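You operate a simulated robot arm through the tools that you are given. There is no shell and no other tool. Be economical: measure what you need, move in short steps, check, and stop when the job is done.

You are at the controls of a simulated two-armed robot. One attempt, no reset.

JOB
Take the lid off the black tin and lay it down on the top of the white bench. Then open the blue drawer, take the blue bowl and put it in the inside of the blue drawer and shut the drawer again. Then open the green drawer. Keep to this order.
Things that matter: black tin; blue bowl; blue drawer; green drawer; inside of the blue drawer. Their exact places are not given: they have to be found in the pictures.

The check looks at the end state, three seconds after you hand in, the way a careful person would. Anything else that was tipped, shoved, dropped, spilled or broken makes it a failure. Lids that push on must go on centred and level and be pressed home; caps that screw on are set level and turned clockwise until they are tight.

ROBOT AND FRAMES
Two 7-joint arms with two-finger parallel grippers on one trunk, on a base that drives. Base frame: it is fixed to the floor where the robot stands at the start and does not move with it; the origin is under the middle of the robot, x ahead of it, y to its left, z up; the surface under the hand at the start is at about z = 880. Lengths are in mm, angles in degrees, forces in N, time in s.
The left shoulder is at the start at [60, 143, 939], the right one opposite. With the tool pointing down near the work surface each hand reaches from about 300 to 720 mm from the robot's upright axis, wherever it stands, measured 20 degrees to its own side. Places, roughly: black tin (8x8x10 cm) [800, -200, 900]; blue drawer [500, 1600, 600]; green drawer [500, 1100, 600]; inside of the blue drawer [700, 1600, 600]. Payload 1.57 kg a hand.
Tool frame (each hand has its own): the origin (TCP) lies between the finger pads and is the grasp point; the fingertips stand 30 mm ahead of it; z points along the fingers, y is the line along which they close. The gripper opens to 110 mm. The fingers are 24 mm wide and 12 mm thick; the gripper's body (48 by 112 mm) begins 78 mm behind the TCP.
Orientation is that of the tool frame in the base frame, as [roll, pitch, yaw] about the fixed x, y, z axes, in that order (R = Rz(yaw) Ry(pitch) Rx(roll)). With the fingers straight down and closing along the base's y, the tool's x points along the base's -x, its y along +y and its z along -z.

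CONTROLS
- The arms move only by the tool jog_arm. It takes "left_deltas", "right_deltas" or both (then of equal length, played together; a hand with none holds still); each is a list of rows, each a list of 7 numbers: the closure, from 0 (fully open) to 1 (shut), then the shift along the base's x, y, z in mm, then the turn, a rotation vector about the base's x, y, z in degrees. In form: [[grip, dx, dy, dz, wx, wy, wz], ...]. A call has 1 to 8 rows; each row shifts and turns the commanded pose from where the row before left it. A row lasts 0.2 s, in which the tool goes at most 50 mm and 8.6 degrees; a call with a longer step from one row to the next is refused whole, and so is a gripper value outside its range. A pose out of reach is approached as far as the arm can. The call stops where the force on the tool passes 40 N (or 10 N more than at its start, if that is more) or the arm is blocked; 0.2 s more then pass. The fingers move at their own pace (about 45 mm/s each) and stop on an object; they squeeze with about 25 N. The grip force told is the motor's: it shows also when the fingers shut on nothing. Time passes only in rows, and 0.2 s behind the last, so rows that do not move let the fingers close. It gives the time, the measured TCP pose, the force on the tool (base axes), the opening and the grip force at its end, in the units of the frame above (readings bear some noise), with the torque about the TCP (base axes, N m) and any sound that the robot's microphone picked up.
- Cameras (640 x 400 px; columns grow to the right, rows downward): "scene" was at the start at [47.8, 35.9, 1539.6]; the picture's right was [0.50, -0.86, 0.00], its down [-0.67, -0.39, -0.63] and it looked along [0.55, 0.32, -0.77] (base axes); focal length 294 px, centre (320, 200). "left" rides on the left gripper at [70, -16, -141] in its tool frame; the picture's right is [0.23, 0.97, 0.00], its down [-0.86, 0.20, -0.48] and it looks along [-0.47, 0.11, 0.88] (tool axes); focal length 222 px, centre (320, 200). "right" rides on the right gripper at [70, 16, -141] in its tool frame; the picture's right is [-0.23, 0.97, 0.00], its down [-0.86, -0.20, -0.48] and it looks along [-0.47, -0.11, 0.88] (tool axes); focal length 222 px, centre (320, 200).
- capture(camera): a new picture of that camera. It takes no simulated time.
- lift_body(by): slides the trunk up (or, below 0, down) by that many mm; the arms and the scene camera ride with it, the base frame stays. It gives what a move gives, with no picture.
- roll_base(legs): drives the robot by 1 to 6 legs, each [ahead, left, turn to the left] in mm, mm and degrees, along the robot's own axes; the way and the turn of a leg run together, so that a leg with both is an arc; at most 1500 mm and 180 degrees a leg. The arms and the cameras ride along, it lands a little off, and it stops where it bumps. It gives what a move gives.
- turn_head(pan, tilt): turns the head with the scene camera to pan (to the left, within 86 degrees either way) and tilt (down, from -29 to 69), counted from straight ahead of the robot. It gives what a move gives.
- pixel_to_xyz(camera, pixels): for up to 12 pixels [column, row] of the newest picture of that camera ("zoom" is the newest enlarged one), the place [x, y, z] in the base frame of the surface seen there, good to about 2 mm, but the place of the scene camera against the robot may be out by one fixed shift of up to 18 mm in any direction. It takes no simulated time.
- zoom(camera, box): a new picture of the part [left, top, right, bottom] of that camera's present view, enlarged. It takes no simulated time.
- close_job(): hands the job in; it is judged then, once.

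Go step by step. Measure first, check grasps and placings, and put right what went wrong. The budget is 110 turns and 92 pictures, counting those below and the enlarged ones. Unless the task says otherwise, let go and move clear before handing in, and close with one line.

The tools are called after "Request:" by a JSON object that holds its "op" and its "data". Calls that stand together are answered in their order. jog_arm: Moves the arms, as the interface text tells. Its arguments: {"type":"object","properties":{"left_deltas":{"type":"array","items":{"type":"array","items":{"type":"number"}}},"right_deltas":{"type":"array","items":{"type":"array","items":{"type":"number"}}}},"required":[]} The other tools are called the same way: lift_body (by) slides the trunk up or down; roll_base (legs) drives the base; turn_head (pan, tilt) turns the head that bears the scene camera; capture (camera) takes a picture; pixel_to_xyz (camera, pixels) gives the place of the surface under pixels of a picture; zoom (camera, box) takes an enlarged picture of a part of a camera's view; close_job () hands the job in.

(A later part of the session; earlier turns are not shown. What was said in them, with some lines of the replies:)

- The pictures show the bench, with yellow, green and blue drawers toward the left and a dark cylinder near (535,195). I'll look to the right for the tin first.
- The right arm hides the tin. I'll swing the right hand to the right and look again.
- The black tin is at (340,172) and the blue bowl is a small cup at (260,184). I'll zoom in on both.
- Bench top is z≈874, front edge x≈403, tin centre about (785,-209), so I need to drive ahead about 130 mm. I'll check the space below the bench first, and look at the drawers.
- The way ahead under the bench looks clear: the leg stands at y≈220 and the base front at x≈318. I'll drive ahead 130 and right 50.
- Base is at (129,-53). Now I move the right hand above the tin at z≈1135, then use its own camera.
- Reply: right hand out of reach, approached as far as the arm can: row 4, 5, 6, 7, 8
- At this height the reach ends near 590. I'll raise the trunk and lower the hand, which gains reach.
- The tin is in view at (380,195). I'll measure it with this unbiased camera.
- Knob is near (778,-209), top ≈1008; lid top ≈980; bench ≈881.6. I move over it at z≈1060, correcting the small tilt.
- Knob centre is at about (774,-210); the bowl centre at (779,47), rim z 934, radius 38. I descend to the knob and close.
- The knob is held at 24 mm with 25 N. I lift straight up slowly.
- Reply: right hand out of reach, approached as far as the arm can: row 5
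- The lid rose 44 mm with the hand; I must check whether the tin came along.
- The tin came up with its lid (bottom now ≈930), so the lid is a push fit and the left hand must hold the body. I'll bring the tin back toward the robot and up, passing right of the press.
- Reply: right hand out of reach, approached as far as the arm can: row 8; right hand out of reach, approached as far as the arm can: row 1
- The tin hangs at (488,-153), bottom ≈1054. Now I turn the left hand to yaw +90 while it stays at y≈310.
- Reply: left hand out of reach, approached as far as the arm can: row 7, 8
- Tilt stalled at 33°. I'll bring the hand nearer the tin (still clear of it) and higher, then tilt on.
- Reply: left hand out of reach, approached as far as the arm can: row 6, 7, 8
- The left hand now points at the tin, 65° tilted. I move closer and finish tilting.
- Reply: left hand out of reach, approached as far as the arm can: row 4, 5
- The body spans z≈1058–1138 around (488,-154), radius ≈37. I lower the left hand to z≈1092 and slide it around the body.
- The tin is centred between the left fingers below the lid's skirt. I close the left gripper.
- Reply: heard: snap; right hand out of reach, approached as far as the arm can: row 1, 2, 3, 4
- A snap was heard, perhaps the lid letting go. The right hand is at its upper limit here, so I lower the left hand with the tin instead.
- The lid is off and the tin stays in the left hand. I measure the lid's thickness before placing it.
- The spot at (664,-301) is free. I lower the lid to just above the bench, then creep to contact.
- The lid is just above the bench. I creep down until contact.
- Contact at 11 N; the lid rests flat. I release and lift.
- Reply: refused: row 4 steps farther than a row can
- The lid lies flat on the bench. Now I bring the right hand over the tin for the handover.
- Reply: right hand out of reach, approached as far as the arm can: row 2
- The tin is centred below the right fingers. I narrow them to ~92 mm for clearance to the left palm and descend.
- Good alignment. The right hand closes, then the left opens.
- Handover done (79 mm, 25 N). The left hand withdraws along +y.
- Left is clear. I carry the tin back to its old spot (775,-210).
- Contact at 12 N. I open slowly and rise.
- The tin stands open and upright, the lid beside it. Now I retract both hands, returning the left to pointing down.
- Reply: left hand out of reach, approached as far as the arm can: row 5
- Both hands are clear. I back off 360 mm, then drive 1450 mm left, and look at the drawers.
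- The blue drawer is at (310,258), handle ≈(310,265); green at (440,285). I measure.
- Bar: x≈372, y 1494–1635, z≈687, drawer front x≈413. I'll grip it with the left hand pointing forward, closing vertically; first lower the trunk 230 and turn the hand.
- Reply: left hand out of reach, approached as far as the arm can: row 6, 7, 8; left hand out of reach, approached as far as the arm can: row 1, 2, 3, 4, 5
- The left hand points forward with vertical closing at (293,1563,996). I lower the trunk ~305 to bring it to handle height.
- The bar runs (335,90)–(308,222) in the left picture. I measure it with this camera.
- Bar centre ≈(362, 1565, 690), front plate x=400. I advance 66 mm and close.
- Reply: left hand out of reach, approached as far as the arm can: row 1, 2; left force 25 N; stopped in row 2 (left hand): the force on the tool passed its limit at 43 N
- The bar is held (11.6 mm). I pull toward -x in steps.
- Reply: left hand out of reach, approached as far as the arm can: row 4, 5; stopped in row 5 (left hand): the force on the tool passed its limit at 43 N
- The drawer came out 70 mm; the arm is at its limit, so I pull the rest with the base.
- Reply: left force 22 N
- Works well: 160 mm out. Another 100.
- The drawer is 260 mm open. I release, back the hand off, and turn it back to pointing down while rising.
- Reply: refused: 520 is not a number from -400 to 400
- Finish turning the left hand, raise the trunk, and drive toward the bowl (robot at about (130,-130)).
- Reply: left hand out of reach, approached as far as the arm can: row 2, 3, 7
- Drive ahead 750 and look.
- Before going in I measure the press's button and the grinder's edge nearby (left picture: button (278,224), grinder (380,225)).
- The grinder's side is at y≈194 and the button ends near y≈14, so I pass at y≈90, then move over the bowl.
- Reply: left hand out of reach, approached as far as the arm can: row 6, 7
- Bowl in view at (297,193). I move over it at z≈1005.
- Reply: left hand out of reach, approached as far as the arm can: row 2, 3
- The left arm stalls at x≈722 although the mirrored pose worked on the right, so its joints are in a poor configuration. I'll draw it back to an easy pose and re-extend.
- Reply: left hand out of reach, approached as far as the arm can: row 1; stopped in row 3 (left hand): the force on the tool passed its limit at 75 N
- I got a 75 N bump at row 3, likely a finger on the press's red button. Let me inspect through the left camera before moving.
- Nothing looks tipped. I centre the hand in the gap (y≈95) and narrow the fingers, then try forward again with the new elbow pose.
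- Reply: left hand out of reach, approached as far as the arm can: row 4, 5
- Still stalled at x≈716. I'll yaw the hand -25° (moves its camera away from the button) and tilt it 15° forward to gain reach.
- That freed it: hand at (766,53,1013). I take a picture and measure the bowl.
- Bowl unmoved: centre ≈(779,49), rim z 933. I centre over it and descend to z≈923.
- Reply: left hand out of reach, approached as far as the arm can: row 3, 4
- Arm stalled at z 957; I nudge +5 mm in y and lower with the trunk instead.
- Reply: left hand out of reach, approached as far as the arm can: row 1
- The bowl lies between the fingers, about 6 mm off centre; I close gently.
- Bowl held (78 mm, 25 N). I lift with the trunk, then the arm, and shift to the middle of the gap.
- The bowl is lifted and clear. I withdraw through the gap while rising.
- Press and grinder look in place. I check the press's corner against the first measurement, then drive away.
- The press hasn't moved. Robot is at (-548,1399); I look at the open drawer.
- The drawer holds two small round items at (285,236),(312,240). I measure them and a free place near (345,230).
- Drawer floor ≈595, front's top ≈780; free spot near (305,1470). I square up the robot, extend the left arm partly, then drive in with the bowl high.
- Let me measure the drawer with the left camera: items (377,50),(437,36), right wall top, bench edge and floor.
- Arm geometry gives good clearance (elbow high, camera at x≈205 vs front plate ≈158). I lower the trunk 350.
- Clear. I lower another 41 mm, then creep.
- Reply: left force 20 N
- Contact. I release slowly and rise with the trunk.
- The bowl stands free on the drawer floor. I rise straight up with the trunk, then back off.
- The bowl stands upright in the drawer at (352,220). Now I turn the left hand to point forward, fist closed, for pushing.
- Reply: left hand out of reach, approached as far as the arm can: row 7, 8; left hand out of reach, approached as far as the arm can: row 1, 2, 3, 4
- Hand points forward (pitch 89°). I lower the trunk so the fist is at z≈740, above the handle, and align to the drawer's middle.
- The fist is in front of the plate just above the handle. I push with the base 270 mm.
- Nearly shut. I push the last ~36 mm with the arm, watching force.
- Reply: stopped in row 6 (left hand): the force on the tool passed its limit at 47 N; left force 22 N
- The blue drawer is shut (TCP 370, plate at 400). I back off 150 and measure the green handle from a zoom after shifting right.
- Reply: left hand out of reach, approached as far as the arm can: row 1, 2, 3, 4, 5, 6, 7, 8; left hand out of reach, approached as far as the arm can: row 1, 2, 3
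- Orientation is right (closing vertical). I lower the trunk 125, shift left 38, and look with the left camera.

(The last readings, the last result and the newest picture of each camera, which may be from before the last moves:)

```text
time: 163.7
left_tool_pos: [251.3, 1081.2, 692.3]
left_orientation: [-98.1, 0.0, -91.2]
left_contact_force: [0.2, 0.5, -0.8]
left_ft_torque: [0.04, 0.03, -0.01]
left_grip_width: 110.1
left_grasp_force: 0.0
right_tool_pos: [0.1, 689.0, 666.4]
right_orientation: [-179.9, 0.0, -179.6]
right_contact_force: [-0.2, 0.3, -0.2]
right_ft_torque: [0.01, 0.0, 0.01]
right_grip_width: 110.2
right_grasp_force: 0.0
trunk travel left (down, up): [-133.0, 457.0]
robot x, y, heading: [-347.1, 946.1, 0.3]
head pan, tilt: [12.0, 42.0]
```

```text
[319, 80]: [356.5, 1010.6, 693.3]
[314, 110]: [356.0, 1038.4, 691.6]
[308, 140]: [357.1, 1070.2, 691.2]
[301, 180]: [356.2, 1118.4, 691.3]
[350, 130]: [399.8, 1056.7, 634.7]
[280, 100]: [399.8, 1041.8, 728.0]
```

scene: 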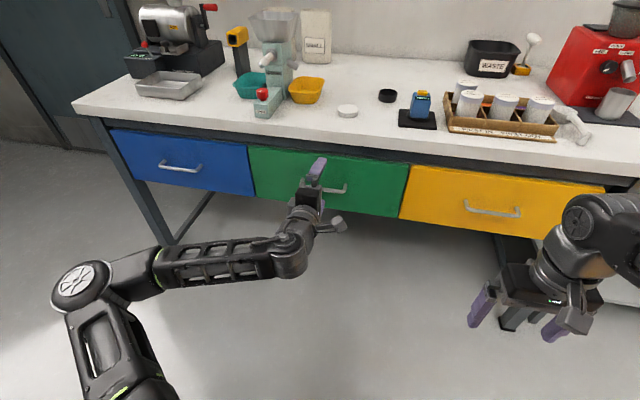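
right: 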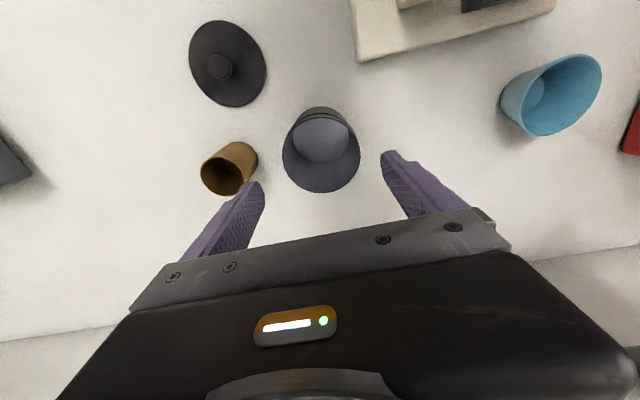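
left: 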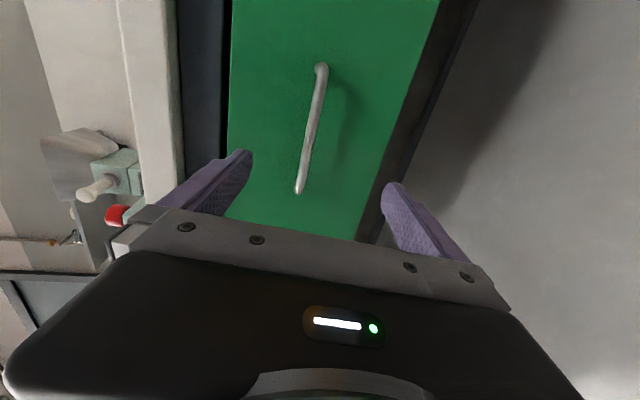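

Bar centre ≈(362,1066,691). I drive ahead 80 (and 14 right), then finish with the arm.

Request:
{"op": "roll_base", "data": {"legs": [[80, -14, 0]]}}

Request:
{"op": "jog_arm", "data": {"left_deltas": [[0, 9, 0, 0, 0, 0, 0], [0, 9, 0, 0, 0, 0, 0], [0, 7, 0, 0, 0, 0, 0]]}}

Request:
{"op": "capture", "data": {"camera": "left"}}

```text
time: 164.8
left_tool_pos: [331.4, 1068.5, 690.7]
left_orientation: [-98.0, 0.0, -91.4]
left_contact_force: [0.3, 0.5, 0.7]
left_ft_torque: [0.02, 0.01, -0.01]
left_grip_width: 109.9
left_grasp_force: 0.2
right_tool_pos: [79.0, 676.3, 666.7]
right_orientation: [-179.9, -0.1, -179.4]
right_contact_force: [0.2, -0.2, 0.6]
right_ft_torque: [0.02, 0.0, 0.0]
right_grip_width: 110.0
right_grasp_force: 0.1
trunk travel left (down, up): [-133.0, 457.0]
robot x, y, heading: [-262.8, 932.9, 0.2]
head pan, tilt: [12.0, 42.0]
```

```text
time: 165.6
left_tool_pos: [356.2, 1068.3, 691.5]
left_orientation: [-98.2, -0.1, -91.3]
left_contact_force: [-1.1, -0.9, 0.8]
left_ft_torque: [0.02, 0.02, 0.01]
left_grip_width: 109.9
left_grasp_force: 0.0
right_tool_pos: [80.2, 674.4, 666.7]
right_orientation: [-179.9, 0.0, -179.6]
right_contact_force: [0.2, -1.2, 1.2]
right_ft_torque: [0.0, 0.0, -0.05]
right_grip_width: 109.8
right_grasp_force: 0.1
trunk travel left (down, up): [-133.0, 457.0]
robot x, y, heading: [-267.2, 929.4, 0.3]
head pan, tilt: [12.0, 42.0]
```

```text
17 pictures are left
```

left: 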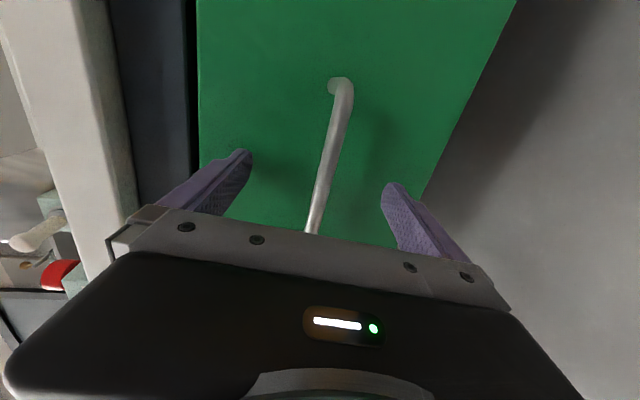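

The bar lies between the fingers. I close.

Request:
{"op": "jog_arm", "data": {"left_deltas": [[1, 0, 0, 0, 0, 0, 0], [1, 0, 0, 0, 0, 0, 0], [1, 0, 0, 0, 0, 0, 0], [1, 0, 0, 0, 0, 0, 0], [1, 0, 0, 0, 0, 0, 0], [1, 0, 0, 0, 0, 0, 0], [1, 0, 0, 0, 0, 0, 0]]}}

```text
time: 167.2
left_tool_pos: [356.5, 1068.3, 690.0]
left_orientation: [-98.2, 0.0, -91.3]
left_contact_force: [-3.5, 0.3, -6.1]
left_ft_torque: [-0.32, 0.06, 0.19]
left_grip_width: 12.0
left_grasp_force: 25.9
right_tool_pos: [80.3, 676.0, 666.4]
right_orientation: [-179.9, -0.1, -179.5]
right_contact_force: [0.5, 0.4, -0.2]
right_ft_torque: [0.01, 0.02, 0.01]
right_grip_width: 110.2
right_grasp_force: 0.1
trunk travel left (down, up): [-133.0, 457.0]
robot x, y, heading: [-268.2, 929.7, 0.3]
head pan, tilt: [12.0, 42.0]
```

The bar is held (12 mm). I pull with the base, 80 then 180 mm.

Request:
{"op": "roll_base", "data": {"legs": [[-80, 0, 0]]}}

Request:
{"op": "roll_base", "data": {"legs": [[-90, 0, 0]]}}

Request:
{"op": "roll_base", "data": {"legs": [[-90, 0, 0]]}}

Request:
{"op": "capture", "data": {"camera": "scene"}}

```text
time: 168.2
left_tool_pos: [279.3, 1068.6, 691.7]
left_orientation: [-98.2, 0.1, -91.2]
left_contact_force: [0.2, 7.5, -9.4]
left_ft_torque: [-0.32, 0.04, -0.04]
left_grip_width: 11.8
left_grasp_force: 29.1
right_tool_pos: [0.0, 675.7, 666.5]
right_orientation: [-179.9, -0.1, -179.7]
right_contact_force: [0.4, 0.2, 0.0]
right_ft_torque: [0.01, 0.02, 0.0]
right_grip_width: 110.0
right_grasp_force: 0.1
trunk travel left (down, up): [-133.0, 457.0]
robot x, y, heading: [-347.4, 928.6, 0.2]
head pan, tilt: [12.0, 42.0]
```

```text
time: 169.3
left_tool_pos: [187.2, 1068.5, 691.8]
left_orientation: [-98.3, 0.0, -91.1]
left_contact_force: [-0.1, 9.5, -3.2]
left_ft_torque: [-0.27, -0.01, 0.16]
left_grip_width: 12.2
left_grasp_force: 29.4
right_tool_pos: [-90.6, 673.6, 666.4]
right_orientation: [-179.9, -0.1, -179.6]
right_contact_force: [0.1, 0.3, 0.0]
right_ft_torque: [0.01, 0.0, 0.01]
right_grip_width: 110.3
right_grasp_force: 0.1
trunk travel left (down, up): [-133.0, 457.0]
robot x, y, heading: [-439.6, 927.8, -0.1]
head pan, tilt: [12.0, 42.0]
```

```text
time: 170.4
left_tool_pos: [98.0, 1069.3, 690.5]
left_orientation: [-98.3, 0.0, -91.1]
left_contact_force: [-0.5, 6.7, -1.9]
left_ft_torque: [-0.29, 0.04, 0.2]
left_grip_width: 12.1
left_grasp_force: 28.7
right_tool_pos: [-181.8, 675.0, 666.6]
right_orientation: [-179.9, -0.1, -179.8]
right_contact_force: [0.0, 0.0, -0.3]
right_ft_torque: [0.02, 0.01, -0.02]
right_grip_width: 109.8
right_grasp_force: 0.2
trunk travel left (down, up): [-133.0, 457.0]
robot x, y, heading: [-528.0, 928.9, 0.4]
head pan, tilt: [12.0, 42.0]
```

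```text
16 pictures are left
```

scene: 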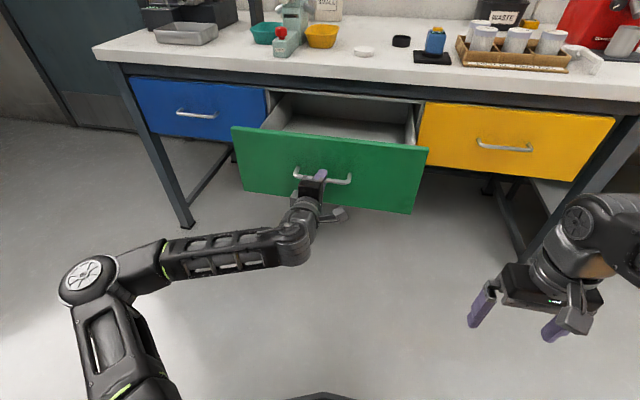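

The green drawer is 258 mm open and the blue one is shut. I release and back away, then check everything.

Request:
{"op": "jog_arm", "data": {"left_deltas": [[0, 0, 0, 0, 0, 0, 0], [0, 0, 0, 0, 0, 0, 0], [0, 0, 0, 0, 0, 0, 0], [0, 0, 0, 0, 0, 0, 0], [0, 0, 0, 0, 0, 0, 0]]}}

Request:
{"op": "roll_base", "data": {"legs": [[-250, 0, 0]]}}

Request:
{"op": "lift_body", "data": {"by": 400}}

Request:
{"op": "turn_head", "data": {"pan": 0, "tilt": 30}}

Request:
{"op": "capture", "data": {"camera": "scene"}}

```text
time: 171.6
left_tool_pos: [97.4, 1068.3, 690.2]
left_orientation: [-98.3, 0.1, -91.0]
left_contact_force: [0.4, 0.9, -0.5]
left_ft_torque: [0.03, -0.02, -0.03]
left_grip_width: 110.3
left_grasp_force: 0.0
right_tool_pos: [-181.5, 674.3, 666.4]
right_orientation: [-179.8, -0.2, -179.7]
right_contact_force: [-0.8, 0.1, -0.5]
right_ft_torque: [0.01, 0.01, 0.0]
right_grip_width: 109.8
right_grasp_force: 0.0
trunk travel left (down, up): [-133.0, 457.0]
robot x, y, heading: [-528.3, 932.6, 0.2]
head pan, tilt: [12.0, 42.0]
```

```text
time: 173.4
left_tool_pos: [-152.5, 1069.6, 690.3]
left_orientation: [-98.3, 0.0, -90.9]
left_contact_force: [0.2, -0.4, 0.1]
left_ft_torque: [-0.02, 0.01, 0.0]
left_grip_width: 110.2
left_grasp_force: 0.1
right_tool_pos: [-429.7, 675.6, 666.3]
right_orientation: [-179.8, 0.0, -179.6]
right_contact_force: [-0.2, 0.3, -0.3]
right_ft_torque: [0.01, 0.0, -0.02]
right_grip_width: 110.0
right_grasp_force: 0.1
trunk travel left (down, up): [-133.0, 457.0]
robot x, y, heading: [-779.1, 928.4, 0.0]
head pan, tilt: [12.0, 42.0]
```

```text
time: 177.3
left_tool_pos: [-151.0, 1070.0, 1091.8]
left_orientation: [-98.2, 0.1, -90.9]
left_contact_force: [0.3, 0.3, 0.2]
left_ft_torque: [-0.03, -0.03, 0.01]
left_grip_width: 110.0
left_grasp_force: 0.1
right_tool_pos: [-429.7, 674.9, 1066.5]
right_orientation: [-179.9, -0.1, -179.6]
right_contact_force: [-0.1, -0.2, -0.3]
right_ft_torque: [0.03, 0.01, 0.0]
right_grip_width: 110.0
right_grasp_force: 0.0
trunk travel left (down, up): [-533.0, 57.0]
robot x, y, heading: [-775.0, 928.2, -0.0]
head pan, tilt: [12.0, 42.0]
```

```text
time: 178.0
left_tool_pos: [-151.7, 1070.0, 1090.4]
left_orientation: [-98.3, 0.1, -90.9]
left_contact_force: [0.7, 0.0, -0.2]
left_ft_torque: [-0.03, -0.02, 0.01]
left_grip_width: 110.2
left_grasp_force: 0.1
right_tool_pos: [-430.4, 675.1, 1067.2]
right_orientation: [-179.8, -0.1, -179.6]
right_contact_force: [0.0, 0.4, -0.1]
right_ft_torque: [0.0, 0.0, 0.01]
right_grip_width: 110.0
right_grasp_force: 0.1
trunk travel left (down, up): [-533.0, 57.0]
robot x, y, heading: [-779.3, 929.7, 0.4]
head pan, tilt: [0.0, 30.0]
```

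```text
15 pictures are left
```

scene: 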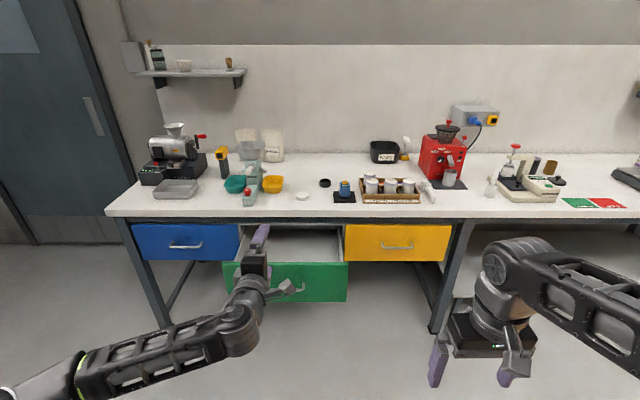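

Everything looks in place: blue shut, green open. One zoom on the blue drawer and one on the tin to confirm.

Request:
{"op": "zoom", "data": {"camera": "scene", "box": [100, 200, 360, 310]}}

Request:
{"op": "zoom", "data": {"camera": "scene", "box": [400, 90, 640, 220]}}

```text
2.46 times, centred on (230, 255) of scene
```

zoom: 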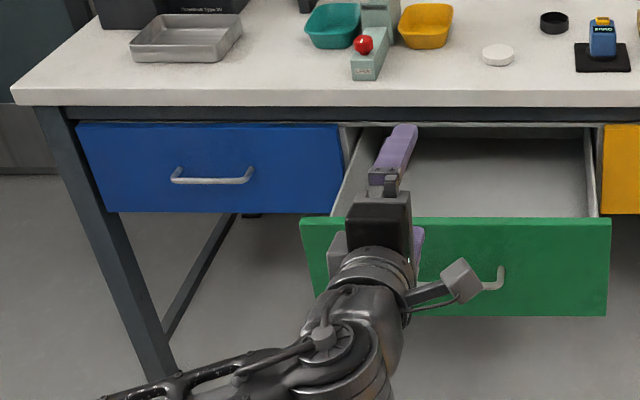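

```text
2.67 times, centred on (520, 155) of scene
```

zoom: 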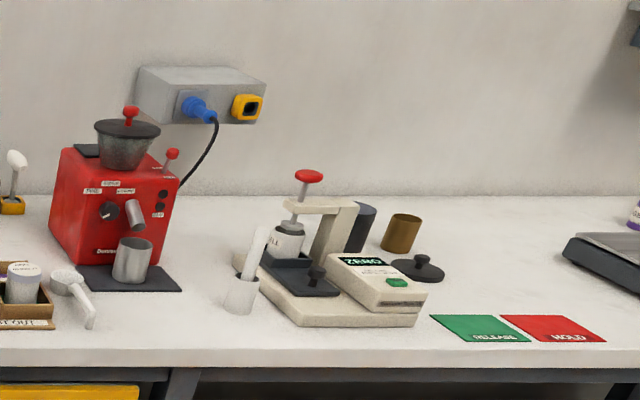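

The zooms show the lid on the bench, the tin and press standing, the blue drawer flush and the green drawer open, so I hand in.

Request:
{"op": "close_job", "data": {}}

```text
The job is handed in.
```

The job is handed in. The black tin's lid lies on the white bench, the blue bowl is in the shut blue drawer, and the green drawer is open about 26 cm. On the way a left finger knocked the press's button, reading 75 N; the press measured unmoved afterwards. I did not look inside the blue drawer again after pushing it shut.
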